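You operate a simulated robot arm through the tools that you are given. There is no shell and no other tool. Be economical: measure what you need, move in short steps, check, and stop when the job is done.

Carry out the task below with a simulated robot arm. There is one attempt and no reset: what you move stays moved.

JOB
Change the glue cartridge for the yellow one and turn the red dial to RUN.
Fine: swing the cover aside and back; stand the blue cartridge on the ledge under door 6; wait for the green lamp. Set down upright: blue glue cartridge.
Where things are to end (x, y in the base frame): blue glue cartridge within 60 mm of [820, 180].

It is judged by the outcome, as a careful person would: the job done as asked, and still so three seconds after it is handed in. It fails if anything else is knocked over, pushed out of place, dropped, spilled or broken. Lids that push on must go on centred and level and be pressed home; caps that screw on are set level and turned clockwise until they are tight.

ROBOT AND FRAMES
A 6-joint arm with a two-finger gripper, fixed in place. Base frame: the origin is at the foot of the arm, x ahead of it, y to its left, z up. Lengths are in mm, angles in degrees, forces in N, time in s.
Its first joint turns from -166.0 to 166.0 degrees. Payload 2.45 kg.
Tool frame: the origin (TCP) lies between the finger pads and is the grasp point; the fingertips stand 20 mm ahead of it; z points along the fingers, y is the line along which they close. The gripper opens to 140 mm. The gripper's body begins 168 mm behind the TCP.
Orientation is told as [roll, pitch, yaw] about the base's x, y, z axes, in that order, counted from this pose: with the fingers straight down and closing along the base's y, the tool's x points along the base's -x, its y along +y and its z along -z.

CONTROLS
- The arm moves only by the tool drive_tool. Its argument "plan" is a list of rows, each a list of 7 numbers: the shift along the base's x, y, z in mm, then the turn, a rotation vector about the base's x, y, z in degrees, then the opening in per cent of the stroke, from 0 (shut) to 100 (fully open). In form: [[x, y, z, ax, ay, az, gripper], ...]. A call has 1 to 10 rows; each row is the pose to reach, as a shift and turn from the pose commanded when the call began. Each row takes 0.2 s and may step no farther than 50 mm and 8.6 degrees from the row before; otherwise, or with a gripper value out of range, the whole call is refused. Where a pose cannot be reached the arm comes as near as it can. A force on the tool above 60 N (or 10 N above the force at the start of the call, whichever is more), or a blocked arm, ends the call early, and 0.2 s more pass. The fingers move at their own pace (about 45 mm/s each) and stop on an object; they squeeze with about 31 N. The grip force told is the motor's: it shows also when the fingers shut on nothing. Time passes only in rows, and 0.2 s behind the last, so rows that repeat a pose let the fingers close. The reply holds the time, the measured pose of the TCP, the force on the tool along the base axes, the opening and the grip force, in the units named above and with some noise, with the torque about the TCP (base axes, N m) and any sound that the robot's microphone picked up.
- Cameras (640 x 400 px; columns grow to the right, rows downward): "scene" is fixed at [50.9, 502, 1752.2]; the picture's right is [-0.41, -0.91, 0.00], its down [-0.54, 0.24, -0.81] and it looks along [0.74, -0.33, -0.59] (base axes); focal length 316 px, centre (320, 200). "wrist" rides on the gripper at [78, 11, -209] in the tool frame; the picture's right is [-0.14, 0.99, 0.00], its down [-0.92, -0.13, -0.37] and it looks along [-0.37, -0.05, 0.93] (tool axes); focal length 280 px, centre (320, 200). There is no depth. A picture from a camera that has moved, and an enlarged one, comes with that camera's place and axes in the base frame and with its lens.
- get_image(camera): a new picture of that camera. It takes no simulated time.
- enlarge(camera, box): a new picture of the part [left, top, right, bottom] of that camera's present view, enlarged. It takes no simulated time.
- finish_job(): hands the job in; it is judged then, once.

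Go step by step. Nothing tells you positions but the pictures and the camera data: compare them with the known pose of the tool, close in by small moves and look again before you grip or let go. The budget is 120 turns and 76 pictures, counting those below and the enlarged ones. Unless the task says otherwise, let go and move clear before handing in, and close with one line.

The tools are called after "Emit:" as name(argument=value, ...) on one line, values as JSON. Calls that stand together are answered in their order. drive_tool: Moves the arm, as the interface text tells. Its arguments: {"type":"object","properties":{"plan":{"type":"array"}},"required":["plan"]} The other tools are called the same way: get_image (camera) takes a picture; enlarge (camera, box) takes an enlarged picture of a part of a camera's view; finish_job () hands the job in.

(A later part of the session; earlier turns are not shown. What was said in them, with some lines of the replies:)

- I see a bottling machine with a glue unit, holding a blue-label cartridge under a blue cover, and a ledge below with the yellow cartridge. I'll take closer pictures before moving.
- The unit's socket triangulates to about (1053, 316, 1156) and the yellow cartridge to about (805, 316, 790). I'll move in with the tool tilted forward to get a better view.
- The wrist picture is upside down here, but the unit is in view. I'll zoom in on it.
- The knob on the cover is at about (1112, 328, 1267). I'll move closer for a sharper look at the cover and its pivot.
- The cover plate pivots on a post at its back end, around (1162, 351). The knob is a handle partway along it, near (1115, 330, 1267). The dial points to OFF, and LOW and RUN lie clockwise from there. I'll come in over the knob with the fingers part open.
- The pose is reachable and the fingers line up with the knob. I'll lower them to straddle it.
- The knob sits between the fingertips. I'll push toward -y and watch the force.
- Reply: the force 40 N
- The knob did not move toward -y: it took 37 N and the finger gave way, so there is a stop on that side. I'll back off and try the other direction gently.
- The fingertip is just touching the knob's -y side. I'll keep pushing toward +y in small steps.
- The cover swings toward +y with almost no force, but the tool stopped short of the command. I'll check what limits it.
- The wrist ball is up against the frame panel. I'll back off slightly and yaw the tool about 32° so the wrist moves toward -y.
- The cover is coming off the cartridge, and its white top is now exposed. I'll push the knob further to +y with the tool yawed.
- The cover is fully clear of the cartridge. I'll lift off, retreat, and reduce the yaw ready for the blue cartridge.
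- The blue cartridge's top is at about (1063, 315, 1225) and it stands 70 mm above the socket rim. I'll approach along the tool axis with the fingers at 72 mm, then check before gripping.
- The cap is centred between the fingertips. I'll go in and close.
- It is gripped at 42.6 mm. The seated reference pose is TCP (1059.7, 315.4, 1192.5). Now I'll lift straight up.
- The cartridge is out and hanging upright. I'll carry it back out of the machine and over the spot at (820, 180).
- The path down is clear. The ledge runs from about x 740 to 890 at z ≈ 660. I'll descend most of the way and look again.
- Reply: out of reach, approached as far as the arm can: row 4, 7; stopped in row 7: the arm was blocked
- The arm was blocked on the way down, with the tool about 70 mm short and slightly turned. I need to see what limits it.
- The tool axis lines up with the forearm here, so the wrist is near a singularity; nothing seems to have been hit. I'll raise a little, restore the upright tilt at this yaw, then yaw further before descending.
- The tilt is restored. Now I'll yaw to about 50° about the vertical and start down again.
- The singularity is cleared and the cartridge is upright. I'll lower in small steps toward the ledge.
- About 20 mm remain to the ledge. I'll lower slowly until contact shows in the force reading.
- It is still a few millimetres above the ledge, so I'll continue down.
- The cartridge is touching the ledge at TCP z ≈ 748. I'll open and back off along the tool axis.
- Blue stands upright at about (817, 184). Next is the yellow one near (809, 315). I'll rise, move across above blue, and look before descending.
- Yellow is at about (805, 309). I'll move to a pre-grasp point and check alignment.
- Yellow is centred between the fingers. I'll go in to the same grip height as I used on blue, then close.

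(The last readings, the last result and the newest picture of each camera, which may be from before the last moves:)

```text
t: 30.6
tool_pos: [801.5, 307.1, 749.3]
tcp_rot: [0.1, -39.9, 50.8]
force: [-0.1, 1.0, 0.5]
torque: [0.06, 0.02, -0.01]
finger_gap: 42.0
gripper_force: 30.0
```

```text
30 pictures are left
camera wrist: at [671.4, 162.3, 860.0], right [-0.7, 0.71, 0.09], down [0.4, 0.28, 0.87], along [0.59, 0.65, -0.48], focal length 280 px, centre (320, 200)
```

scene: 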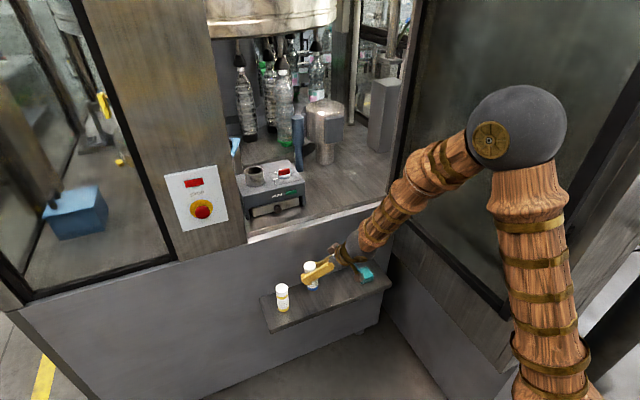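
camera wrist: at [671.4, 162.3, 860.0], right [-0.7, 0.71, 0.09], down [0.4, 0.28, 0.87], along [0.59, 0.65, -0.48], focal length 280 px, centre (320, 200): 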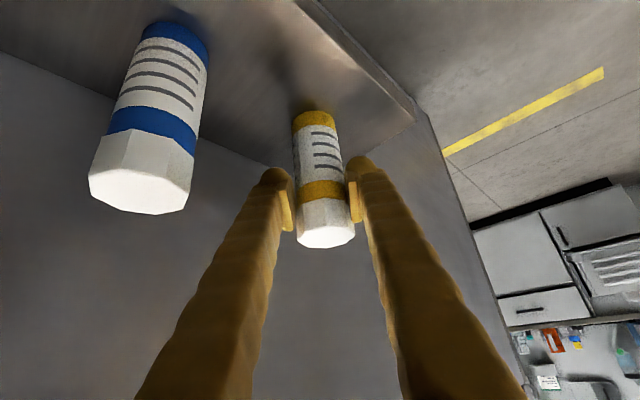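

It is gripped exactly as blue was, with the cap at the same image spot. I'll lift straight up in front of the machine.

Emit:
drive_tool(plan=[[0, 0, 20, 0, 0, 0, 20], [-5, -3, 65, 0, 0, 0, 20], [-10, -6, 112, 0, 0, 0, 20], [-10, -6, 160, 0, 0, 0, 20], [-10, -6, 208, 0, 0, 0, 20], [-10, -6, 256, 0, 0, 0, 20], [-10, -6, 304, 0, 0, 0, 20], [-10, -6, 352, 0, 0, 0, 20], [-10, -6, 400, 0, 0, 0, 20], [-10, -6, 448, 0, 0, 0, 20]])

```text
t: 32.8
tool_pos: [789.7, 301.2, 1198.7]
tcp_rot: [0.1, -39.9, 50.6]
force: [0.8, -0.8, -1.9]
torque: [-0.01, 0.05, 0.0]
finger_gap: 41.8
gripper_force: 30.9
```

Now I'll rotate back to 15° yaw at z ≈ 1305 and move in toward the socket.

Emit:
drive_tool(plan=[[0, -5, 40, 0, 0, -7, 20], [0, -10, 75, 0, 0, -14, 20], [0, -12, 106, 0, 0, -21, 20], [10, -12, 106, 0, 0, -28, 20], [35, -10, 106, 0, 0, -35.6, 20], [80, -5, 106, 0, 0, -35.6, 20], [125, 0, 106, 0, 0, -35.6, 20], [170, 5, 106, 0, 0, -35.6, 20], [215, 10, 106, 0, 0, -35.6, 20], [250, 14, 106, 0, 0, -35.6, 20]])

Emit:
get_image(camera="wrist")

Emit:
get_image(camera="scene")

```text
t: 35.0
tool_pos: [1041.7, 315.1, 1303.8]
tcp_rot: [0.0, -40.0, 15.1]
force: [-0.1, 0.5, 1.4]
torque: [-0.02, 0.02, 0.02]
finger_gap: 27.9
gripper_force: 0.1
```

```text
29 pictures are left
camera wrist: at [851.7, 274.1, 1413.2], right [-0.16, 0.98, 0.09], down [0.48, 0.0, 0.88], along [0.86, 0.18, -0.48], focal length 280 px, centre (320, 200)
```

wrist: 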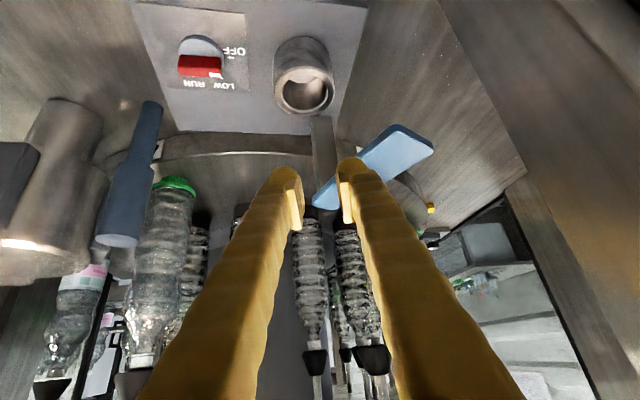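

```text
28 pictures are left
```

scene: 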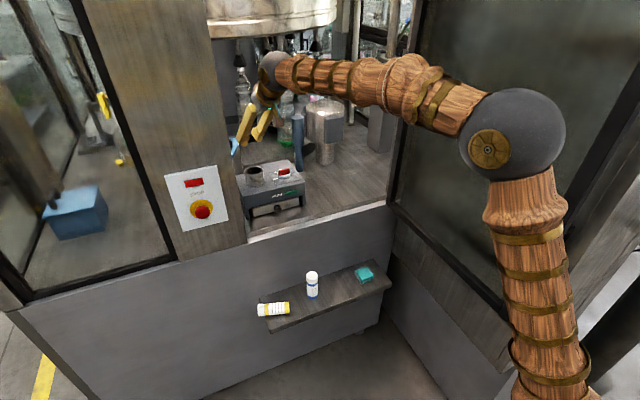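

The yellow cartridge slipped out of the grip during the swing. It now lies on its side on the ledge, so I have to recover it. I'll look closely first.

Emit:
enlarge(camera="scene", box=[240, 250, 350, 340])

```text
4.44 times, centred on (295, 295) of scene
camera zoom: at [50.9, 502.0, 1752.2], right [-0.41, -0.91, 0.0], down [-0.54, 0.24, -0.81], along [0.74, -0.33, -0.59], focal length 1405 px, centre (431, -222)
```

zoom: 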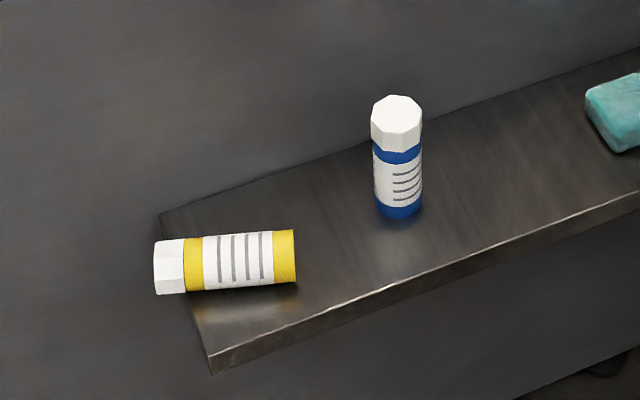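

It looks intact: it lies with its cap toward +y, centred around (805, 350) with its axis at about 71°. My plan is to pick it with the tool vertical at 71° yaw, tilt it up 90° and stand it on the ledge. Then I'll regrasp it lower and move more slowly. First I'll back out and level the tool.

Emit:
drive_tool(plan=[[-45, 0, 0, 0, 0, 0, 43], [-90, -5, 0, 0, 0, 0, 43], [-135, -10, 0, 0, 0, 0, 43], [-180, -15, 0, 0, 0, 0, 43], [-225, -20, 0, 0, 0, 0, 43], [-260, -25, 0, -2.1, 7.7, 0, 43], [-275, -25, -20, -4.2, 15.5, 0, 43], [-275, -20, -50, -6.2, 23.2, 0, 43], [-275, -10, -85, -8.3, 30.9, 0, 43], [-275, 0, -120, -10.35, 38.6, 0, 43]])

```text
t: 37.2
tool_pos: [769.2, 314.7, 1185.2]
tcp_rot: [0.1, -0.1, 15.1]
force: [-1.2, -0.2, 0.5]
torque: [0.02, -0.08, 0.01]
finger_gap: 60.2
gripper_force: 0.0
```

Now I'll yaw to 71° while descending above the yellow cartridge.

Emit:
drive_tool(plan=[[0, 0, -35, 0, 0, 8, 43], [0, 5, -75, 0, 0, 16, 43], [5, 10, -115, 0, 0, 24, 43], [10, 15, -155, 0, 0, 32, 43], [15, 20, -195, 0, 0, 40, 43], [20, 25, -235, 0, 0, 48, 43], [25, 30, -275, 0, 0, 56, 43], [28, 32, -315, 0, 0, 56, 43]])

Emit:
get_image(camera="wrist")

```text
t: 39.0
tool_pos: [797.5, 346.2, 867.2]
tcp_rot: [0.1, 0.0, 71.2]
force: [0.0, 0.4, 0.1]
torque: [0.02, 0.02, 0.0]
finger_gap: 60.6
gripper_force: 0.0
```

```text
26 pictures are left
camera wrist: at [762.5, 275.0, 1075.8], right [-0.89, 0.45, 0.0], down [0.42, 0.83, 0.37], along [0.16, 0.33, -0.93], focal length 280 px, centre (320, 200)
```

wrist: 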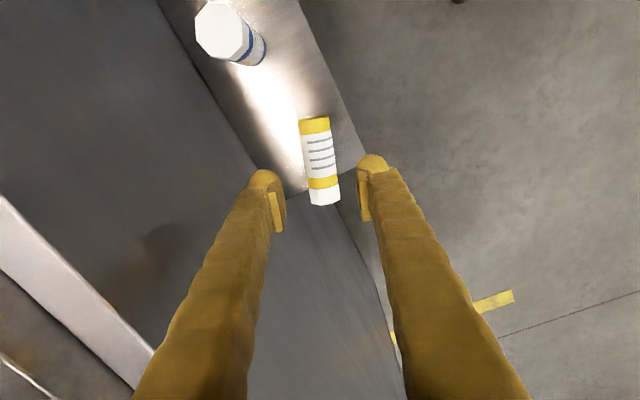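

The cartridge's axis measures 70.7° and it is centred between the fingers, with its middle near (805, 369). I'll lower to just above it and check.

Emit:
drive_tool(plan=[[4, 12, -40, 0, 0, 0, 43], [8, 23, -80, 0, 0, 0, 43], [8, 23, -115, 0, 0, 0, 43], [8, 23, -140, 0, 0, 0, 43]])

Emit:
get_image(camera="wrist")

```text
t: 40.0
tool_pos: [803.2, 370.7, 727.3]
tcp_rot: [0.1, -0.1, 71.1]
force: [-0.3, 1.0, 0.2]
torque: [0.01, -0.03, 0.0]
finger_gap: 60.2
gripper_force: 0.0
```

```text
25 pictures are left
camera wrist: at [767.8, 299.2, 936.1], right [-0.89, 0.45, 0.0], down [0.42, 0.83, 0.37], along [0.16, 0.33, -0.93], focal length 280 px, centre (320, 200)
```

wrist: 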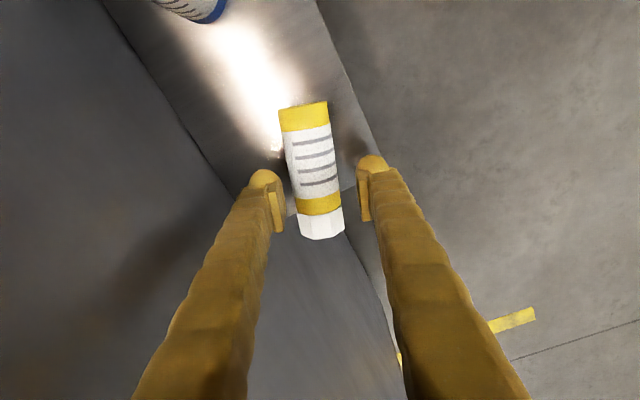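

It is well aligned. I'll lower to grip height, keeping the fingertips about 10 mm off the ledge, and close.

Emit:
drive_tool(plan=[[1, 0, -15, 0, 0, 0, 43], [1, 0, -28, 0, 0, 0, 43], [1, 0, -39, 0, 0, 0, 43], [1, 0, -39, 0, 0, 0, 35], [1, 0, -39, 0, 0, 0, 20], [1, 0, -39, 0, 0, 0, 15], [1, 0, -39, 0, 0, 0, 15]])

Emit:
get_image(camera="wrist")

```text
t: 41.6
tool_pos: [804.8, 369.4, 687.3]
tcp_rot: [0.1, -0.1, 71.1]
force: [-0.5, -0.7, 0.0]
torque: [0.0, 0.05, 0.02]
finger_gap: 41.9
gripper_force: 31.2
```

```text
24 pictures are left
camera wrist: at [770.0, 298.3, 897.5], right [-0.89, 0.45, 0.0], down [0.42, 0.83, 0.37], along [0.16, 0.33, -0.93], focal length 280 px, centre (320, 200)
```

wrist: 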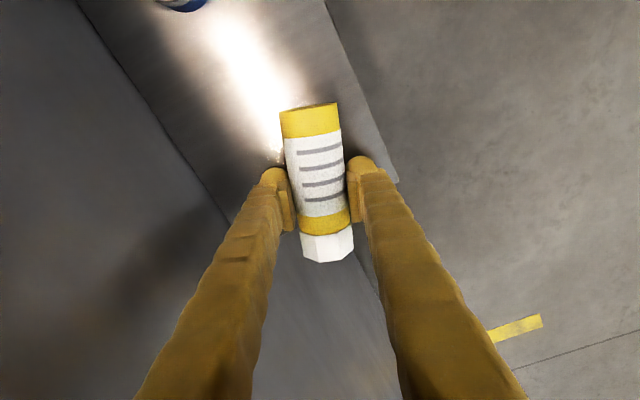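

It is gripped across the body. I'll lift gently and move back from the panel.

Emit:
drive_tool(plan=[[0, 0, 8, 0, 0, 0, 15], [0, 0, 22, 0, 0, 0, 15], [-4, -2, 42, 0, 0, 0, 15], [-12, -5, 65, 0, 0, 0, 15], [-22, -10, 90, 0, 0, 0, 15], [-34, -15, 115, 0, 0, 0, 15], [-46, -20, 140, 0, 0, 0, 15], [-58, -25, 160, 0, 0, 0, 15], [-68, -30, 175, 0, 0, 0, 15], [-75, -30, 180, 0, 0, 0, 15]])

```text
t: 43.8
tool_pos: [729.3, 338.1, 868.5]
tcp_rot: [0.2, -0.1, 71.2]
force: [-0.6, 0.5, -2.0]
torque: [0.04, -0.02, 0.02]
finger_gap: 41.9
gripper_force: 31.3
```

It is secure, with 2 N of weight on it. Next I'll tilt the tool forward in stages to bring the cap up.

Emit:
drive_tool(plan=[[0, 0, 3, 7.1, -2.43, 0, 15], [0, 0, 6, 14.2, -4.86, 0, 15], [0, 0, 9, 21.3, -7.3, 0, 15], [0, 0, 12, 28.4, -9.7, 0, 15], [0, 0, 15, 35.5, -12.15, 0, 15], [0, 0, 18, 42.6, -14.6, 0, 15]])

```text
t: 45.2
tool_pos: [729.3, 340.1, 886.6]
tcp_rot: [0.1, -45.1, 71.2]
force: [-0.2, -0.1, -2.5]
torque: [-0.01, 0.01, -0.02]
finger_gap: 41.7
gripper_force: 31.5
```

Emit:
drive_tool(plan=[[0, 0, 3, 7.1, -2.43, 0, 15], [0, 0, 6, 14.2, -4.86, 0, 15], [0, 0, 9, 21.3, -7.3, 0, 15], [0, 0, 12, 28.4, -9.7, 0, 15], [0, 0, 15, 35.5, -12.15, 0, 15], [0, 0, 15, 42.5, -14.55, 0, 15]])

Emit:
get_image(camera="scene")

```text
t: 46.6
tool_pos: [730.6, 338.6, 903.2]
tcp_rot: [89.9, -89.7, -18.7]
force: [1.0, 0.4, -2.0]
torque: [-0.04, 0.06, 0.02]
finger_gap: 42.0
gripper_force: 30.6
```

```text
23 pictures are left
```

scene: 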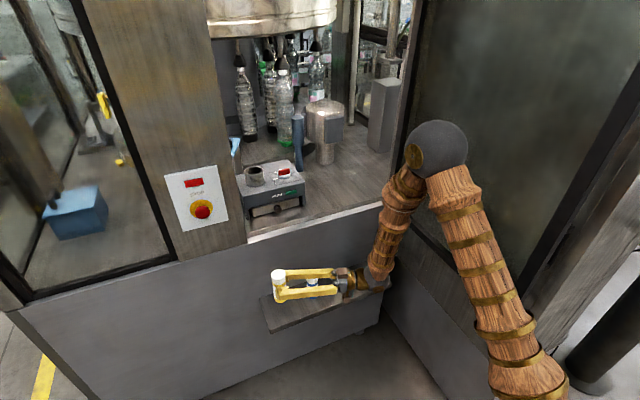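

It is upright, with the tool horizontal. I'll yaw about the vertical to about 30° and move over the ledge's free spot.

Emit:
drive_tool(plan=[[0, 0, 0, 0, 0, -6, 15], [0, 0, 0, 0, 0, -12, 15], [0, 0, 0, 0, 0, -18, 15], [0, 0, 0, 0, 0, -24, 15], [5, 0, 0, 0, 0, -30, 15], [15, -3, -15, 0, 0, -36, 15], [30, -7, -35, 0, 0, -41, 15], [45, -12, -60, 0, 0, -41, 15], [60, -15, -85, 0, 0, -41, 15], [68, -17, -110, 0, 0, -41, 15]])

Emit:
enlarge(camera="scene", box=[240, 230, 400, 340])

```text
t: 48.8
tool_pos: [836.5, 321.9, 818.7]
tcp_rot: [81.9, -81.5, -50.3]
force: [-0.5, 0.2, -3.1]
torque: [0.0, -0.02, 0.0]
finger_gap: 42.2
gripper_force: 31.0
out of reach, approached as far as the arm can: row 1, 2, 3, 4, 5, 6, 7, 8, 9, 10
```

```text
3.64 times, centred on (320, 285) of scene
camera zoom: at [50.9, 502.0, 1752.2], right [-0.41, -0.91, 0.0], down [-0.54, 0.24, -0.81], along [0.74, -0.33, -0.59], focal length 1150 px, centre (320, -109)
```

zoom: 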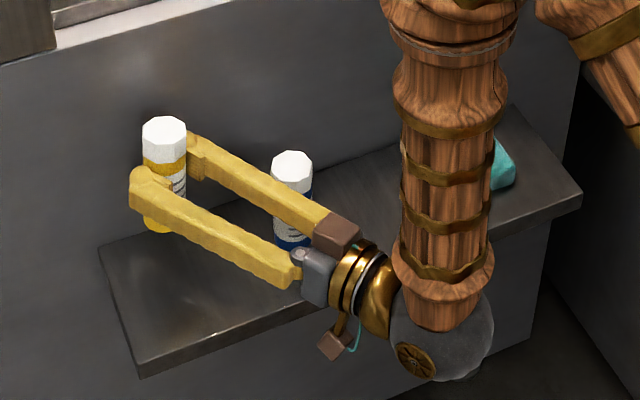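

At that yaw the last wrist joint hits its limit, and the cartridge leans about 8°. It is still held. I'll raise and go back toward 60° yaw over (775, 350), where the gripper also clears blue.

Emit:
drive_tool(plan=[[0, 0, 30, 0, 0, 4, 15], [-5, 5, 55, 0, 0, 9, 15], [-10, 12, 60, 0, 0, 14, 15], [-16, 18, 60, 0, 0, 19, 15], [-22, 24, 60, 0, 0, 24, 15], [-24, 28, 60, 0, 0, 30, 15], [-24, 28, 60, 0, 0, 30, 15]])

Emit:
get_image(camera="scene")

```text
t: 50.4
tool_pos: [811.2, 347.1, 879.7]
tcp_rot: [82.0, -81.6, -20.2]
force: [0.0, -0.1, -2.4]
torque: [-0.02, -0.01, 0.05]
finger_gap: 41.9
gripper_force: 31.1
```

```text
21 pictures are left
```

scene: 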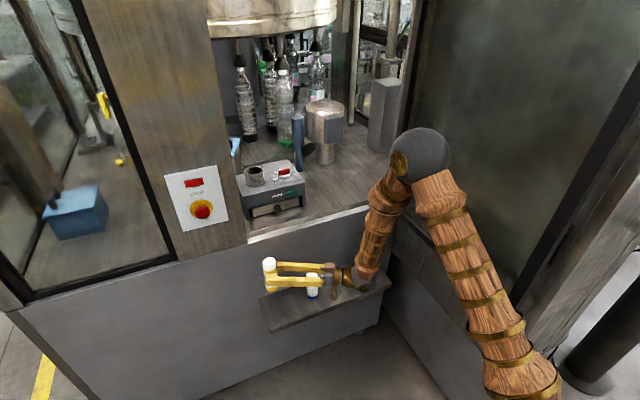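

The pose is reachable here, and I know the remaining lean. I'll correct it with a small rotation and shift to x ≈ 775.

Emit:
drive_tool(plan=[[-8, 0, 0, -1.0, -2.7, 0, 15], [-18, 0, 0, -2.0, -5.4, 0, 15], [-30, 2, 0, -2.95, -8.05, 0, 15], [-36, 3, -15, -2.95, -8.05, 0, 15]])

```text
t: 51.4
tool_pos: [792.8, 350.3, 881.6]
tcp_rot: [66.8, -88.9, -4.5]
force: [-1.0, 0.3, -1.6]
torque: [-0.03, -0.02, 0.02]
finger_gap: 42.2
gripper_force: 30.7
out of reach, approached as far as the arm can: row 3, 4
```

The cartridge is upright again to within about 1°. I'll try going down near (780, 360) with slightly more yaw, watching reach and orientation.

Emit:
drive_tool(plan=[[-3, 4, -8, -0.3, -0.5, 2, 15], [-6, 8, -22, -0.5, -0.9, 4, 15], [-10, 11, -40, -0.5, -0.9, 5, 15], [-12, 11, -60, -0.5, -0.9, 5, 15]])

```text
t: 52.4
tool_pos: [806.2, 362.5, 842.3]
tcp_rot: [30.5, -89.2, 37.1]
force: [-0.1, -0.3, -2.4]
torque: [-0.02, 0.02, 0.01]
finger_gap: 42.0
gripper_force: 31.5
out of reach, approached as far as the arm can: row 1, 2, 3, 4
```

Low down, the wrist bend limit makes placing on the ledge awkward, but higher up there is more room. The cartridge is upright within 1°, so I'll carry it slowly up and insert it directly, then press it home from above.

Emit:
drive_tool(plan=[[0, -3, 25, 0.2, -0.3, 0, 15], [-5, -8, 60, 0.5, -0.6, 0, 15], [-10, -12, 95, 0.5, -0.6, 0, 15], [-15, -17, 130, 0.5, -0.6, 0, 15], [-15, -22, 165, 0.5, -0.6, 0, 15], [-15, -27, 200, 0.5, -0.6, 0, 15], [-15, -32, 235, 0.5, -0.6, 0, 15], [-15, -37, 270, 0.5, -0.6, 0, 15], [-15, -42, 305, 0.5, -0.6, 0, 15], [-15, -42, 340, 0.5, -0.6, 0, 15]])

```text
t: 54.6
tool_pos: [791.6, 320.4, 1182.1]
tcp_rot: [-113.1, -88.4, 179.7]
force: [0.6, 0.4, -3.0]
torque: [-0.01, -0.01, 0.02]
finger_gap: 42.0
gripper_force: 30.9
```

Still secure. I'll rise to z ≈ 1300 and yaw to about 40°, slowly.

Emit:
drive_tool(plan=[[0, 0, 25, 0, 0.8, 0, 15], [0, 0, 55, 0, 1.6, 0, 15], [0, -2, 85, 0, 1.6, -4, 15], [0, -4, 110, 0, 1.6, -8, 15], [0, -6, 118, 0, 1.6, -12, 15], [0, -8, 118, 0, 1.6, -16, 15], [5, -10, 118, 0, 1.6, -21, 15], [10, -10, 118, 0, 1.6, -26, 15]])

Emit:
get_image(camera="scene")

```text
t: 56.4
tool_pos: [801.7, 311.8, 1300.1]
tcp_rot: [-35.0, -89.5, 75.7]
force: [0.2, -1.0, -1.7]
torque: [0.0, -0.01, -0.02]
finger_gap: 41.8
gripper_force: 30.8
```

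```text
20 pictures are left
```

scene: 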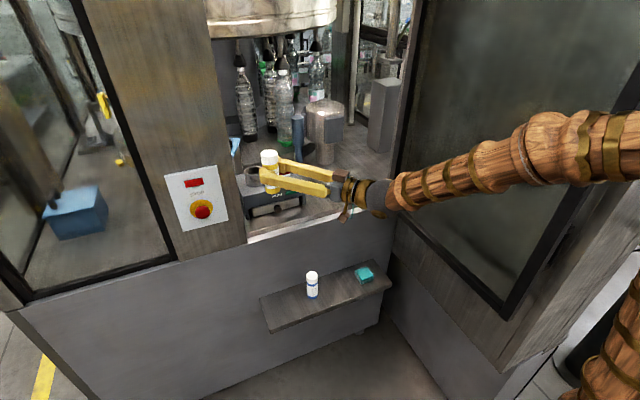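

It is upright and level at 41° yaw. I'll move in over the socket, allowing for the cartridge axis sitting about 8 mm ahead of the TCP.

Emit:
drive_tool(plan=[[35, 0, 0, 0, 0, 0, 15], [70, 0, 0, 0, 0, 0, 15], [106, 0, 0, 0, 0, 0, 15], [142, 0, 0, 0, 0, 0, 15], [178, -1, 0, 0, 0, 0, 15], [214, -2, 0, 0, 0, 0, 15], [240, -2, -15, 0, 0, 0, 15], [251, -2, -32, 0, 0, 0, 15]])

Emit:
get_image(camera="wrist")

Emit:
enlarge(camera="scene", box=[210, 120, 310, 220])

```text
t: 58.2
tool_pos: [1052.1, 309.3, 1268.9]
tcp_rot: [-44.1, -89.7, 84.9]
force: [0.9, 0.3, -1.6]
torque: [-0.03, 0.08, 0.01]
finger_gap: 42.3
gripper_force: 30.9
```

```text
19 pictures are left
camera wrist: at [886.9, 179.8, 1192.2], right [-0.65, 0.75, 0.13], down [-0.2, -0.33, 0.92], along [0.74, 0.57, 0.36], focal length 280 px, centre (320, 200)
```

wrist: 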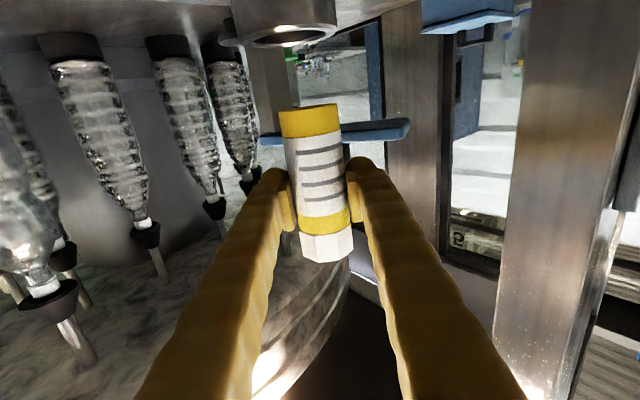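

```text
4.00 times, centred on (260, 170) of scene
camera zoom: at [50.9, 502.0, 1752.2], right [-0.41, -0.91, 0.0], down [-0.54, 0.24, -0.81], along [0.74, -0.33, -0.59], focal length 1265 px, centre (560, 320)
```

zoom: 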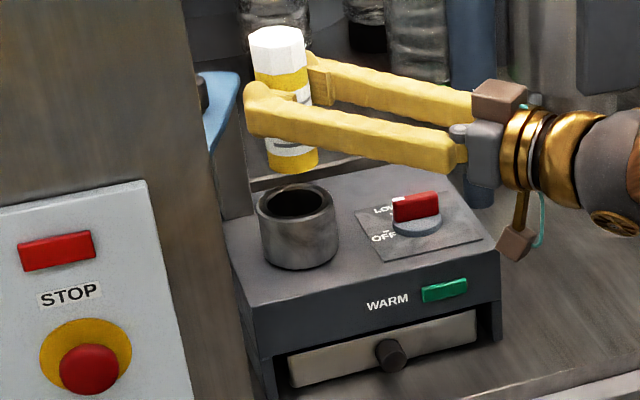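

The alignment is good; I'll shift x by about 4 mm to centre over the bore and lower into the mouth of the socket.

Emit:
drive_tool(plan=[[4, 0, -10, 0, 0, 0, 15], [4, 0, -22, 0, 0, 0, 15], [4, 0, -34, 0, 0, 0, 15], [4, 0, -45, 0, 0, 0, 15], [4, 0, -55, 0, 0, 0, 15], [4, 0, -64, 0, 0, 0, 15]])

Emit:
enlarge(camera="scene", box=[210, 120, 310, 220])

```text
t: 59.6
tool_pos: [1055.7, 309.2, 1204.6]
tcp_rot: [-30.8, -89.7, 71.6]
force: [2.9, 1.2, 14.4]
torque: [0.31, 0.09, -0.04]
finger_gap: 41.3
gripper_force: 21.2
```

```text
4.00 times, centred on (260, 170) of scene
camera zoom: at [50.9, 502.0, 1752.2], right [-0.41, -0.91, 0.0], down [-0.54, 0.24, -0.81], along [0.74, -0.33, -0.59], focal length 1265 px, centre (560, 320)
```

zoom: 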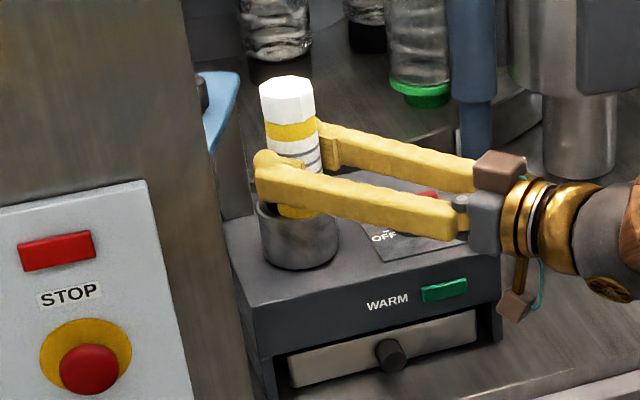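

There is 14 N of contact and the cartridge has slid up in the grip a little. I'll look closely at the socket mouth.

Emit:
enlarge(camera="scene", box=[240, 140, 275, 190])

Emit:
get_image(camera="wrist")

```text
8.00 times, centred on (258, 165) of scene
camera zoom: at [50.9, 502.0, 1752.2], right [-0.41, -0.91, 0.0], down [-0.54, 0.24, -0.81], along [0.74, -0.33, -0.59], focal length 2529 px, centre (820, 480)
```

zoom: 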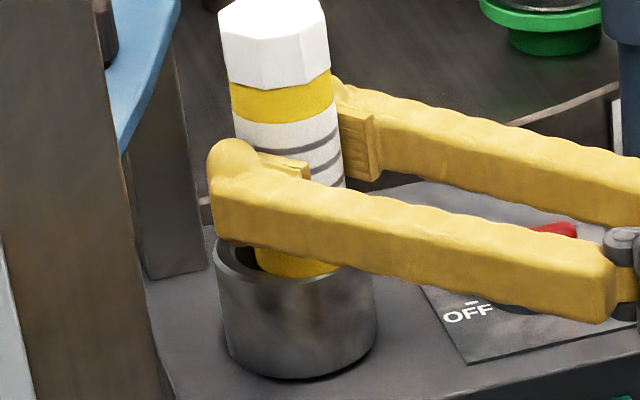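

```text
15 pictures are left
camera wrist: at [889.9, 180.1, 1126.9], right [-0.65, 0.75, 0.13], down [-0.19, -0.33, 0.92], along [0.74, 0.57, 0.36], focal length 280 px, centre (320, 200)
```

wrist: 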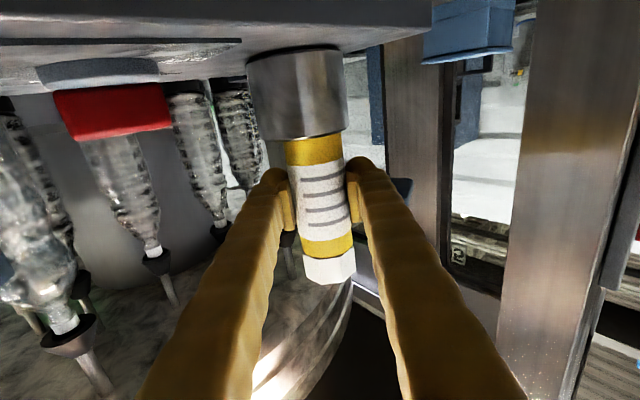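

The base is resting on the rim, offset about 10 mm in -x; the cartridge is still upright. I'll raise a little, shift +x, and check the alignment again.

Emit:
drive_tool(plan=[[0, 0, 8, 0, 0, 0, 15], [0, 0, 16, 0, 0, 0, 15], [5, 0.5, 18, 0, 0, 0, 15], [10, 1, 18, 0, 0, 0, 15]])

Emit:
enlarge(camera="scene", box=[240, 140, 275, 190])

Emit:
enlarge(camera="wrist", box=[230, 20, 400, 290])

```text
t: 60.6
tool_pos: [1065.5, 310.3, 1222.0]
tcp_rot: [-35.6, -89.6, 76.4]
force: [0.0, -0.1, -2.1]
torque: [-0.03, 0.03, 0.01]
finger_gap: 40.8
gripper_force: 31.0
```

```text
8.00 times, centred on (258, 165) of scene
camera zoom: at [50.9, 502.0, 1752.2], right [-0.41, -0.91, 0.0], down [-0.54, 0.24, -0.81], along [0.74, -0.33, -0.59], focal length 2529 px, centre (820, 480)
```

zoom: 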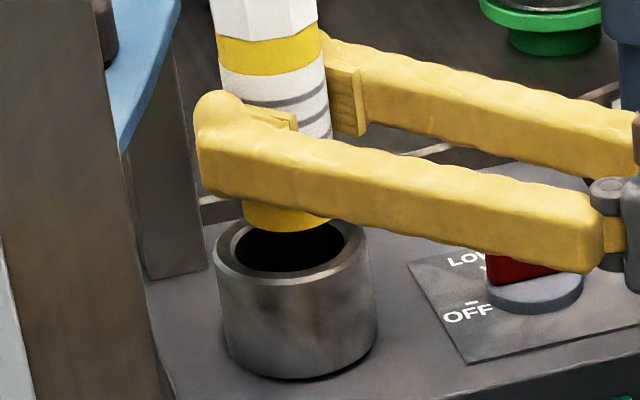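

```text
1.48 times, centred on (315, 155) of wrist
camera zoom: at [900.9, 180.8, 1144.9], right [-0.65, 0.75, 0.13], down [-0.19, -0.33, 0.92], along [0.74, 0.57, 0.36], focal length 415 px, centre (327, 267)
```

zoom: 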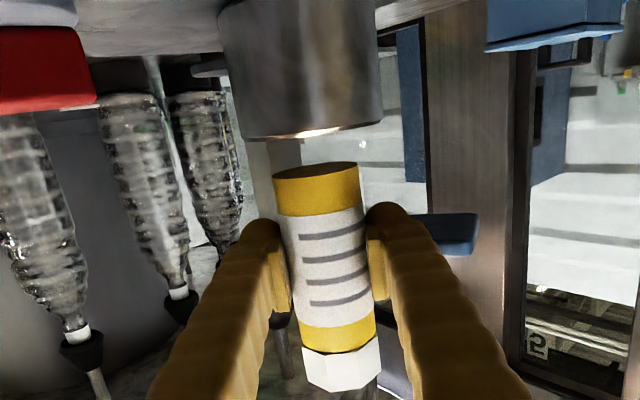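

Both views now show the base directly over the bore. I'll lower slowly; the fingers can go down to about z = 1177 before they reach the rim.

Emit:
drive_tool(plan=[[0.5, 1, -8, 0, 0, 0, 15], [0.5, 1, -16, 0, 0, 0, 15], [0.5, 1, -23, 0, 0, 0, 15], [0.5, 1, -30, 0, 0, 0, 15]])

```text
t: 61.6
tool_pos: [1067.4, 310.6, 1191.5]
tcp_rot: [-34.4, -89.6, 74.9]
force: [-0.6, -0.4, -2.0]
torque: [-0.01, 0.04, 0.01]
finger_gap: 40.6
gripper_force: 31.8
```

No contact, so it is entering the bore. I'll continue down to just above where the fingers would touch.

Emit:
drive_tool(plan=[[0, 0, -4, 0, 0, 0, 15], [0, 0, -8, 0, 0, 0, 15], [0, 0, -12, 0, 0, 0, 15]])

Emit:
enlarge(camera="scene", box=[240, 140, 275, 190])

```text
t: 62.4
tool_pos: [1068.8, 310.5, 1180.0]
tcp_rot: [-40.3, -89.7, 81.2]
force: [0.9, -0.7, -3.3]
torque: [0.0, 0.04, -0.01]
finger_gap: 40.9
gripper_force: 30.9
```

```text
8.00 times, centred on (258, 165) of scene
camera zoom: at [50.9, 502.0, 1752.2], right [-0.41, -0.91, 0.0], down [-0.54, 0.24, -0.81], along [0.74, -0.33, -0.59], focal length 2529 px, centre (820, 480)
```

zoom: 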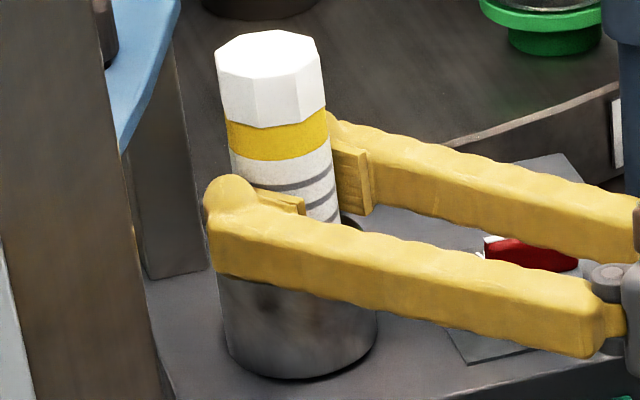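

The base is about 25 mm into the bore, so the socket guides it now. I'll open, let it slide home, and withdraw straight back.

Emit:
drive_tool(plan=[[0, 0, 0, 0, 0, 0, 34], [0, 0, 0, 0, 0, 0, 45], [0, 0, 0, 0, 0, 0, 52], [-20, -17, 0, 0, 0, 0, 52], [-45, -38, 0, 0, 0, 0, 52], [-70, -60, 5, 0, 0, 0, 52], [-95, -80, 30, 0, 0, 0, 52], [-110, -90, 70, 0, 0, 0, 52], [-120, -90, 110, 0, 0, 0, 52]])

Emit:
enlarge(camera="scene", box=[220, 120, 320, 220])

```text
t: 64.4
tool_pos: [946.7, 219.3, 1286.8]
tcp_rot: [-28.2, -89.6, 69.1]
force: [0.4, 0.4, -1.3]
torque: [0.06, -0.05, 0.01]
finger_gap: 73.0
gripper_force: 0.1
```

```text
4.00 times, centred on (270, 170) of scene
camera zoom: at [50.9, 502.0, 1752.2], right [-0.41, -0.91, 0.0], down [-0.54, 0.24, -0.81], along [0.74, -0.33, -0.59], focal length 1265 px, centre (520, 320)
```

zoom: 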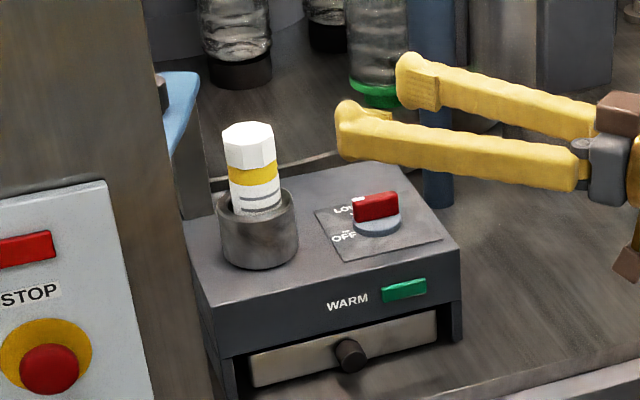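

Yellow is seated: its cap is at exactly the same spot blue's was. Next I'll swing the cover back, so first I'll re-tilt the tool to the earlier pose.

Emit:
drive_tool(plan=[[0, 0, 10, -4.7, 5.4, 0, 43], [0, 0, 20, -9.4, 10.8, 0, 43], [0, 0, 30, -14.1, 16.2, 0, 43], [0, 5, 40, -18.8, 21.6, 0, 43], [0, 10, 50, -23.5, 27, 0, 43], [0, 15, 60, -28.2, 32.4, 0, 43], [0, 20, 65, -32.8, 37.7, 0, 43]])

```text
t: 66.0
tool_pos: [946.1, 242.0, 1355.0]
tcp_rot: [-0.6, -39.7, 41.3]
force: [0.1, -1.1, -0.3]
torque: [-0.01, -0.01, 0.0]
finger_gap: 60.1
gripper_force: 0.0
```

Now I'll move over the knob, with the path well above everything, and part of the way down.

Emit:
drive_tool(plan=[[33, 31, 0, 0, 0, -3, 43], [66, 63, 0, 0, 0, -6, 43], [98, 94, 0, 0, 0, -9, 43], [130, 126, 0, 0, 0, -9, 43], [162, 158, 0, 0, 0, -9, 43], [163, 160, -25, 0, 0, -9, 43]])

Emit:
get_image(camera="wrist")

```text
t: 67.4
tool_pos: [1106.5, 399.5, 1330.5]
tcp_rot: [-0.5, -39.8, 32.3]
force: [-1.5, -0.6, 0.3]
torque: [0.02, 0.04, -0.02]
finger_gap: 60.4
gripper_force: 0.0
```

```text
10 pictures are left
camera wrist: at [936.5, 307.1, 1441.2], right [-0.44, 0.9, 0.08], down [0.47, 0.15, 0.87], along [0.77, 0.42, -0.48], focal length 280 px, centre (320, 200)
```

wrist: 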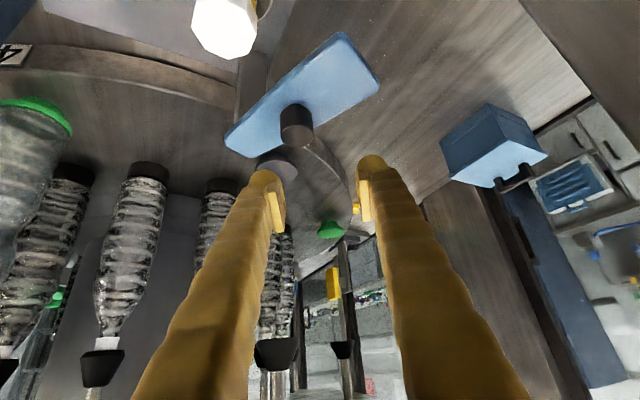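

The knob is at about (1111, 384). I'll lower the fingers around it, then push it back toward -y along its arc.

Emit:
drive_tool(plan=[[-3.5, -16.5, -15, 0, 0, 0, 43], [-3.5, -16.5, -35, 0, 0, 0, 43], [-3.5, -16.5, -54, 0, 0, 0, 43], [-1, -27, -54, 0, 0, 0, 43], [0, -37, -54, 0, 0, 0, 43], [-1, -48, -54, 0, 0, 0, 43], [-1, -58, -54, 0, 0, 0, 43], [0, -68, -54, 0, 0, 0, 43], [3, -76, -54, 0, 0, 0, 43]])

Emit:
get_image(camera="wrist")

```text
t: 69.4
tool_pos: [1112.0, 325.6, 1276.6]
tcp_rot: [-0.5, -39.7, 32.3]
force: [0.1, 0.1, 0.4]
torque: [-0.01, 0.0, -0.02]
finger_gap: 60.2
gripper_force: 0.0
```

```text
9 pictures are left
camera wrist: at [941.9, 232.1, 1386.7], right [-0.44, 0.9, 0.08], down [0.47, 0.15, 0.87], along [0.77, 0.42, -0.48], focal length 280 px, centre (320, 200)
```

wrist: 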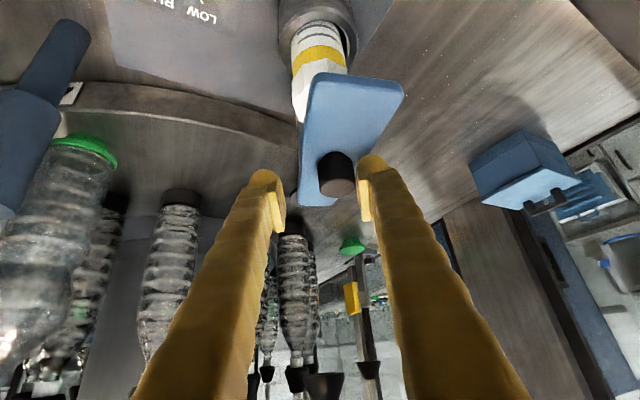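

The cover is swinging back over the cartridge. I'll keep pushing in small steps until I feel the stop.

Emit:
drive_tool(plan=[[1, -5, 0, 0, 0, 0, 43], [2, -10, 0, 0, 0, 0, 43], [3, -14, 0, 0, 0, 0, 43], [4, -17, 0, 0, 0, 0, 43]])

```text
t: 70.4
tool_pos: [1114.9, 307.9, 1277.2]
tcp_rot: [-0.3, -39.7, 32.3]
force: [-3.7, 19.0, -1.2]
torque: [0.13, 0.02, -0.16]
finger_gap: 72.4
gripper_force: 9.0
```

The stop is felt at 19 N. I'll back off, lift clear, and check the cover and the lamp.

Emit:
drive_tool(plan=[[-2, 12, 0, 0, 0, 0, 43], [-2, 12, 25, 0, 0, 0, 43], [-4, 5, 60, 0, 0, 0, 43], [-40, -15, 75, 0, 0, 0, 43], [-80, -35, 75, 0, 0, 0, 43], [-120, -60, 75, 0, 0, 0, 43], [-150, -80, 75, 0, 0, 0, 20]])

Emit:
enlarge(camera="scene", box=[220, 130, 320, 220])

```text
t: 72.0
tool_pos: [969.7, 226.1, 1351.0]
tcp_rot: [-0.3, -39.8, 32.3]
force: [2.1, 0.2, -1.5]
torque: [0.0, 0.0, 0.0]
finger_gap: 27.8
gripper_force: 0.0
```

```text
4.44 times, centred on (270, 175) of scene
camera zoom: at [50.9, 502.0, 1752.2], right [-0.41, -0.91, 0.0], down [-0.54, 0.24, -0.81], along [0.74, -0.33, -0.59], focal length 1405 px, centre (542, 311)
```

zoom: 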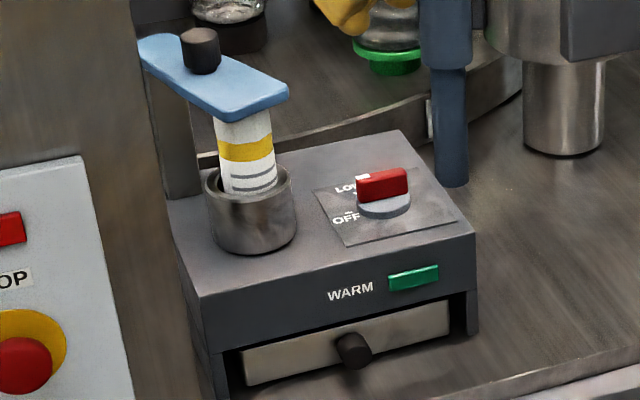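

The cover is back over the yellow cartridge and the lamp is not lit yet. Next I'll reorient to grip the dial's bar, which lies along y at about (1056, 204, 1131). I'll check the lamp on the way.

Emit:
drive_tool(plan=[[0, -5, 0, -4, 6.4, 0, 40], [0, -10, 0, -8, 12.7, 0, 40]])

Emit:
drive_tool(plan=[[10, -5, -5, 0, 0, 7.3, 40], [20, -10, -10, 0, 0, 14.6, 40], [30, -15, -15, 0, 0, 21.9, 40], [40, -20, -20, 0, 0, 29.2, 40], [50, -24, -25, 0, 0, 36.5, 40], [60, -26, -40, 0, 0, 43.8, 40], [70, -28, -60, 0, 0, 51, 40], [80, -28, -85, 0, 0, 58, 40], [82, -28, -105, 0, 0, 58, 40]])

Emit:
get_image(camera="wrist")

```text
t: 72.6
tool_pos: [968.1, 218.6, 1351.4]
tcp_rot: [-0.4, -24.7, 32.3]
force: [-1.2, -0.2, 0.3]
torque: [-0.01, -0.03, 0.0]
finger_gap: 56.1
gripper_force: 0.0
```

```text
t: 74.6
tool_pos: [1049.4, 188.2, 1248.1]
tcp_rot: [-0.4, -24.7, 90.4]
force: [0.4, -0.1, -0.2]
torque: [-0.05, 0.01, -0.02]
finger_gap: 56.2
gripper_force: 0.0
```

```text
7 pictures are left
camera wrist: at [1038.0, 29.9, 1405.0], right [-0.99, 0.12, 0.05], down [0.12, 0.68, 0.72], along [0.05, 0.72, -0.69], focal length 280 px, centre (320, 200)
```

wrist: 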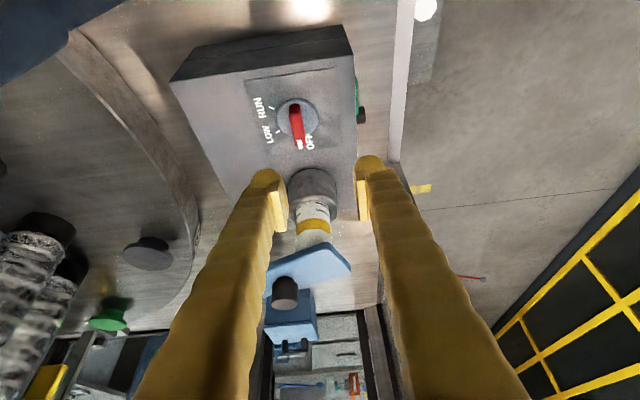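

This is a clear view of the dial. I'll enlarge it once to measure its centre and the LOW and RUN directions.

Emit:
enlarge(camera="wrist", box=[245, 80, 345, 160])

```text
5.00 times, centred on (295, 120) of wrist
camera zoom: at [1038.0, 29.9, 1405.0], right [-0.99, 0.12, 0.05], down [0.12, 0.68, 0.72], along [0.05, 0.72, -0.69], focal length 1402 px, centre (445, 600)
```

zoom: 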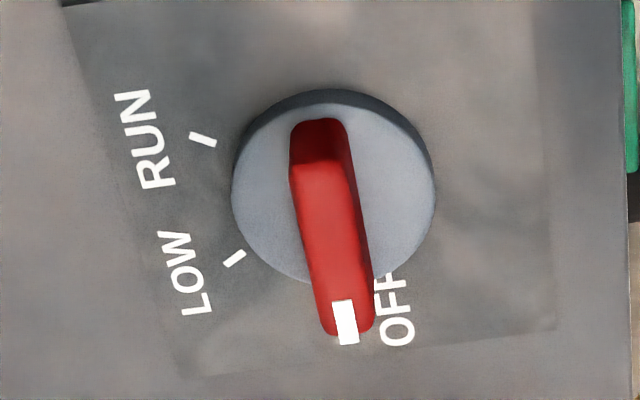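

The dial centre is at about (1068, 198), OFF at 90°, LOW at about 30° and RUN at about -30°. So RUN is a 120° clockwise turn. I'll lower the fingers around the bar and grip it.

Emit:
drive_tool(plan=[[6, 3, -30, 0, 0, 0, 30], [13, 5, -60, 0, 0, 0, 30], [18.5, 7, -80, 0, 0, 0, 30], [18.5, 7, -92, 0, 0, 0, 30], [18.5, 7, -100, 0, 0, 0, 30]])

Emit:
enlarge(camera="wrist", box=[200, 80, 440, 260])

```text
t: 75.8
tool_pos: [1066.2, 196.5, 1146.2]
tcp_rot: [-0.4, -24.7, 90.4]
force: [-0.1, 0.0, 0.0]
torque: [0.03, 0.02, 0.02]
finger_gap: 42.1
gripper_force: 0.0
```

```text
2.22 times, centred on (320, 170) of wrist
camera zoom: at [1055.3, 37.5, 1303.3], right [-0.99, 0.12, 0.05], down [0.12, 0.68, 0.72], along [0.05, 0.72, -0.69], focal length 623 px, centre (320, 267)
```

zoom: 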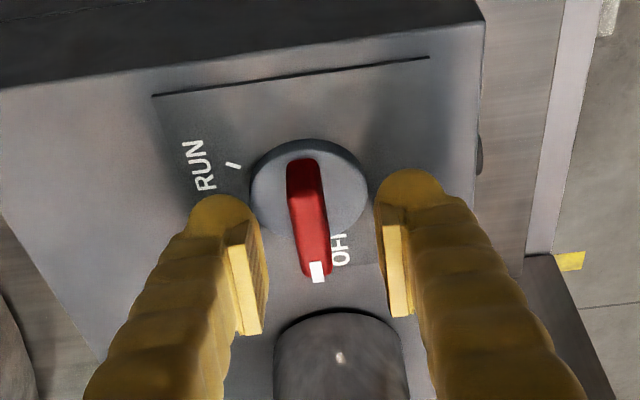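

The tips flank the bar. I'll go down 3 mm more and close gently on it.

Emit:
drive_tool(plan=[[1, 0, -3, 0, 0, 0, 30], [1, 0, -3, 0, 0, 0, 20], [1, 0, -3, 0, 0, 0, 10], [1, 0, -3, 0, 0, 0, 3], [1, 0, -3, 0, 0, 0, 3]])

```text
t: 77.0
tool_pos: [1067.8, 197.5, 1142.8]
tcp_rot: [-0.4, -24.7, 90.2]
force: [16.8, 0.9, -0.6]
torque: [0.06, -0.15, -0.04]
finger_gap: 15.5
gripper_force: 8.4
```

It is gripped, but the bar sits about 1–2 mm further in +x. I'll centre on it, then turn clockwise toward LOW.

Emit:
drive_tool(plan=[[1.5, 0, 0, 0, 0, 0, 3], [2, 0, 0, 0, 0, 0, 3], [2, 0, 0, 0, 0, -7.5, 3], [2, 0, 0, 0, 0, -15, 3]])

```text
t: 78.0
tool_pos: [1068.4, 197.2, 1144.2]
tcp_rot: [-0.4, -24.6, 75.2]
force: [-16.0, -2.1, -0.2]
torque: [0.0, 0.15, 0.11]
finger_gap: 11.9
gripper_force: 39.1
```

It grips well now at 11.9 mm, the bar's width. I'll continue turning to LOW with a small x correction.

Emit:
drive_tool(plan=[[-0.5, 0, 0, 0, 0, -7.5, 3], [-1, 0, 0, 0, 0, -15, 3], [-1, 0, 0, 0, 0, -22.5, 3], [-1, 0, 0, 0, 0, -30, 3], [-1, 0, 0, 0, 0, -37.5, 3], [-1, 0, 0, 0, 0, -45, 3]])

Emit:
enlarge(camera="scene", box=[230, 140, 320, 220])

```text
t: 79.4
tool_pos: [1068.6, 198.3, 1143.5]
tcp_rot: [-0.3, -24.7, 30.2]
force: [-49.0, 19.2, -0.9]
torque: [0.26, 0.48, 0.1]
finger_gap: 11.9
gripper_force: 39.3
```

```text
5.00 times, centred on (275, 180) of scene
camera zoom: at [50.9, 502.0, 1752.2], right [-0.41, -0.91, 0.0], down [-0.54, 0.24, -0.81], along [0.74, -0.33, -0.59], focal length 1581 px, centre (545, 300)
```

zoom: 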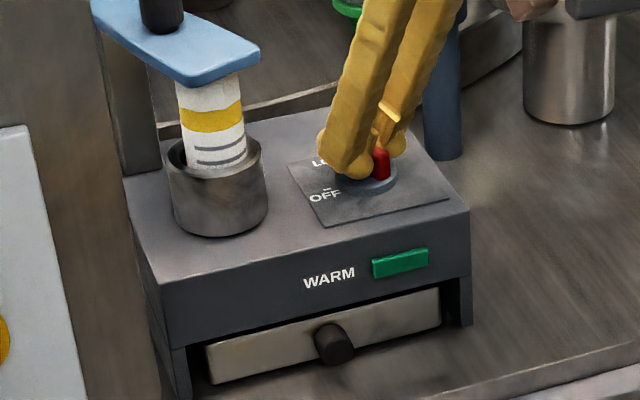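

The dial is at LOW and the lamp is still dull. I'll relieve the side load and wait here for the lamp.

Emit:
drive_tool(plan=[[-1.2, 0.5, 0, 0, 0, 0, 3], [-1.8, 0.7, 0, 0, 0, 0, 3], [-1.8, 0.7, 0, 0, 0, 0, 3], [-1.8, 0.7, 0, 0, 0, 0, 3], [-1.8, 0.7, 0, 0, 0, 0, 3], [-1.8, 0.7, 0, 0, 0, 0, 3], [-1.8, 0.7, 0, 0, 0, 0, 3], [-1.8, 0.7, 0, 0, 0, 0, 3], [-1.8, 0.7, 0, 0, 0, 0, 3], [-1.8, 0.7, 0, 0, 0, 0, 3]])

Emit:
drive_tool(plan=[[0, 0, 0, 0, 0, 0, 3], [0, 0, 0, 0, 0, 0, 3], [0, 0, 0, 0, 0, 0, 3], [0, 0, 0, 0, 0, 0, 3], [0, 0, 0, 0, 0, 0, 3], [0, 0, 0, 0, 0, 0, 3], [0, 0, 0, 0, 0, 0, 3], [0, 0, 0, 0, 0, 0, 3], [0, 0, 0, 0, 0, 0, 3], [0, 0, 0, 0, 0, 0, 3]])

Emit:
drive_tool(plan=[[0, 0, 0, 0, 0, 0, 3], [0, 0, 0, 0, 0, 0, 3], [0, 0, 0, 0, 0, 0, 3], [0, 0, 0, 0, 0, 0, 3], [0, 0, 0, 0, 0, 0, 3], [0, 0, 0, 0, 0, 0, 3], [0, 0, 0, 0, 0, 0, 3], [0, 0, 0, 0, 0, 0, 3], [0, 0, 0, 0, 0, 0, 3], [0, 0, 0, 0, 0, 0, 3]])

Emit:
drive_tool(plan=[[0, 0, 0, 0, 0, 0, 3], [0, 0, 0, 0, 0, 0, 3], [0, 0, 0, 0, 0, 0, 3], [0, 0, 0, 0, 0, 0, 3], [0, 0, 0, 0, 0, 0, 3], [0, 0, 0, 0, 0, 0, 3], [0, 0, 0, 0, 0, 0, 3], [0, 0, 0, 0, 0, 0, 3], [0, 0, 0, 0, 0, 0, 3], [0, 0, 0, 0, 0, 0, 3]])

Emit:
enlarge(camera="scene", box=[230, 140, 320, 220])

```text
t: 81.6
tool_pos: [1068.2, 197.3, 1142.8]
tcp_rot: [-0.4, -24.8, 30.3]
force: [17.3, 34.7, 3.6]
torque: [0.41, -0.29, 0.04]
finger_gap: 12.4
gripper_force: 38.7
```

```text
t: 83.8
tool_pos: [1067.8, 197.5, 1142.5]
tcp_rot: [-0.4, -24.7, 30.2]
force: [13.9, 23.4, 12.7]
torque: [0.26, -0.2, 0.01]
finger_gap: 11.9
gripper_force: 39.0
```

```text
t: 86.0
tool_pos: [1068.3, 198.3, 1142.9]
tcp_rot: [-0.4, -24.7, 30.3]
force: [5.3, 11.3, 12.2]
torque: [0.12, -0.07, -0.01]
finger_gap: 12.2
gripper_force: 39.1
```

```text
t: 88.2
tool_pos: [1068.1, 198.6, 1142.2]
tcp_rot: [-0.4, -24.6, 30.3]
force: [-0.2, 2.2, 8.4]
torque: [0.03, 0.0, -0.01]
finger_gap: 12.1
gripper_force: 39.0
```

```text
5.00 times, centred on (275, 180) of scene
camera zoom: at [50.9, 502.0, 1752.2], right [-0.41, -0.91, 0.0], down [-0.54, 0.24, -0.81], along [0.74, -0.33, -0.59], focal length 1581 px, centre (545, 300)
```

zoom: 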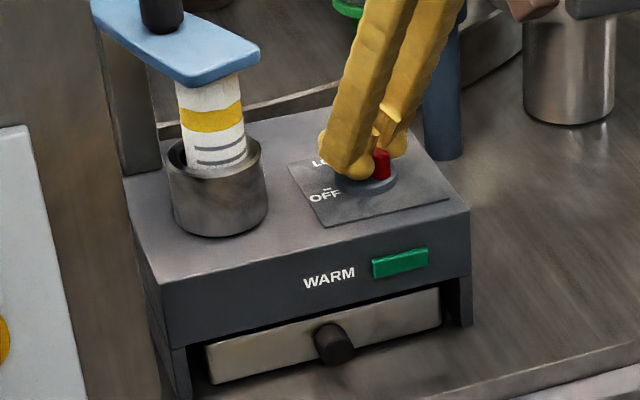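

The lamp stays dark after about 9 s at LOW, so it probably comes on once the unit is set to RUN. I'll turn on to RUN.

Emit:
drive_tool(plan=[[0, 0, 0, 0, 0, -7.5, 3], [0, 0, 0, 0, 0, -15, 3], [0, 0, 0, 0, 0, -22.5, 3], [0, 0, 0, 0, 0, -30, 3]])

```text
t: 89.2
tool_pos: [1067.9, 200.1, 1143.6]
tcp_rot: [-0.3, -24.7, 0.3]
force: [-7.6, 21.3, -7.3]
torque: [0.22, 0.09, 0.08]
finger_gap: 12.2
gripper_force: 38.6
```

Emit:
drive_tool(plan=[[0, 0.8, 0, 0, 0, -7.5, 3], [0, 1, 0, 0, 0, -15, 3], [0, 1, 0, 0, 0, -22.5, 3], [0, 1, 0, 0, 0, -30.5, 3], [0, 1, 0, 0, 0, -30.5, 3]])

```text
t: 90.4
tool_pos: [1066.6, 201.5, 1143.7]
tcp_rot: [-0.3, -24.8, -30.2]
force: [13.4, 49.5, -6.8]
torque: [0.43, -0.23, 0.13]
finger_gap: 12.3
gripper_force: 39.0
```

The dial has turned the full 120°. I'll open, lift clear, and retreat.

Emit:
drive_tool(plan=[[0, 0, 0, 0, 0, 0, 12], [0, 0, 0, 0, 0, 0, 25], [0, 0, 2, 0, 0, 0, 28], [0, 0, 20, 0, 0, 0, 28], [0, 0, 55, 0, 0, 0, 28], [0, 0, 100, 0, 0, 0, 28], [-30, -15, 130, 0, 0, 0, 28], [-70, -30, 150, 0, 0, 0, 28], [-110, -45, 160, 0, 0, 0, 28], [-150, -60, 160, 0, 0, 0, 28]])

Emit:
drive_tool(plan=[[-40, -20, 10, 0, 0, 0, 28], [-80, -40, 10, 0, 0, 0, 28], [-80, -40, 10, 0, 0, 0, 28], [-80, -40, 10, 0, 0, 0, 28], [-80, -40, 10, 0, 0, 0, 28], [-80, -40, 10, 0, 0, 0, 28], [-80, -40, 10, 0, 0, 0, 28], [-80, -40, 10, 0, 0, 0, 28], [-80, -40, 10, 0, 0, 0, 28], [-80, -40, 10, 0, 0, 0, 28]])

Emit:
enlarge(camera="scene", box=[230, 140, 320, 220])

```text
t: 92.6
tool_pos: [916.8, 138.5, 1302.4]
tcp_rot: [-0.4, -24.7, -30.1]
force: [0.5, -0.7, -0.8]
torque: [-0.02, 0.01, -0.02]
finger_gap: 39.2
gripper_force: 0.1
```

```text
t: 94.8
tool_pos: [838.5, 97.9, 1313.1]
tcp_rot: [-0.4, -24.8, -30.2]
force: [0.8, -0.1, -0.1]
torque: [0.01, -0.02, 0.02]
finger_gap: 39.1
gripper_force: 0.0
```

```text
5.00 times, centred on (275, 180) of scene
camera zoom: at [50.9, 502.0, 1752.2], right [-0.41, -0.91, 0.0], down [-0.54, 0.24, -0.81], along [0.74, -0.33, -0.59], focal length 1581 px, centre (545, 300)
```

zoom: 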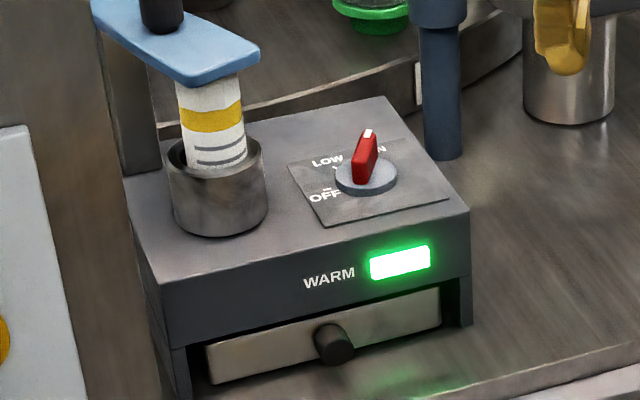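

The green lamp is lit, the dial points to RUN and the cover is closed over the yellow cartridge. One last look at the whole scene to confirm blue.

Emit:
get_image(camera="scene")

```text
1 pictures are left
```

scene: 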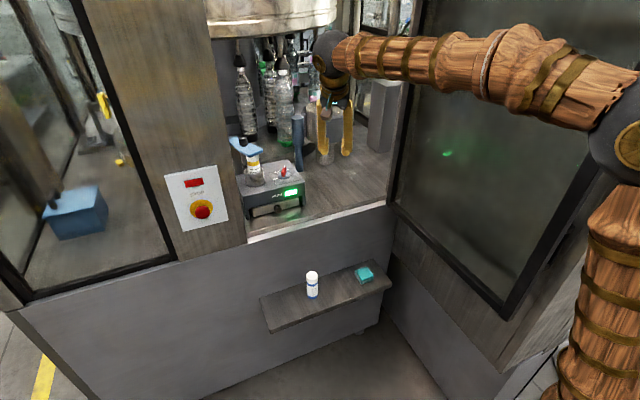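

Blue stands upright on the ledge, the sponge looks undisturbed, the lamp is green and the arm is clear. I'm handing in.

Emit:
finish_job()

```text
The job is handed in.
```

The job is handed in with one mishap: the yellow cartridge slipped from the grip once and fell about half a metre onto the ledge. I picked it up with no damage visible; it is now seated in the socket with the cover closed, the dial is at RUN, the green lamp is lit, and the blue cartridge stands upright at about (817, 184).
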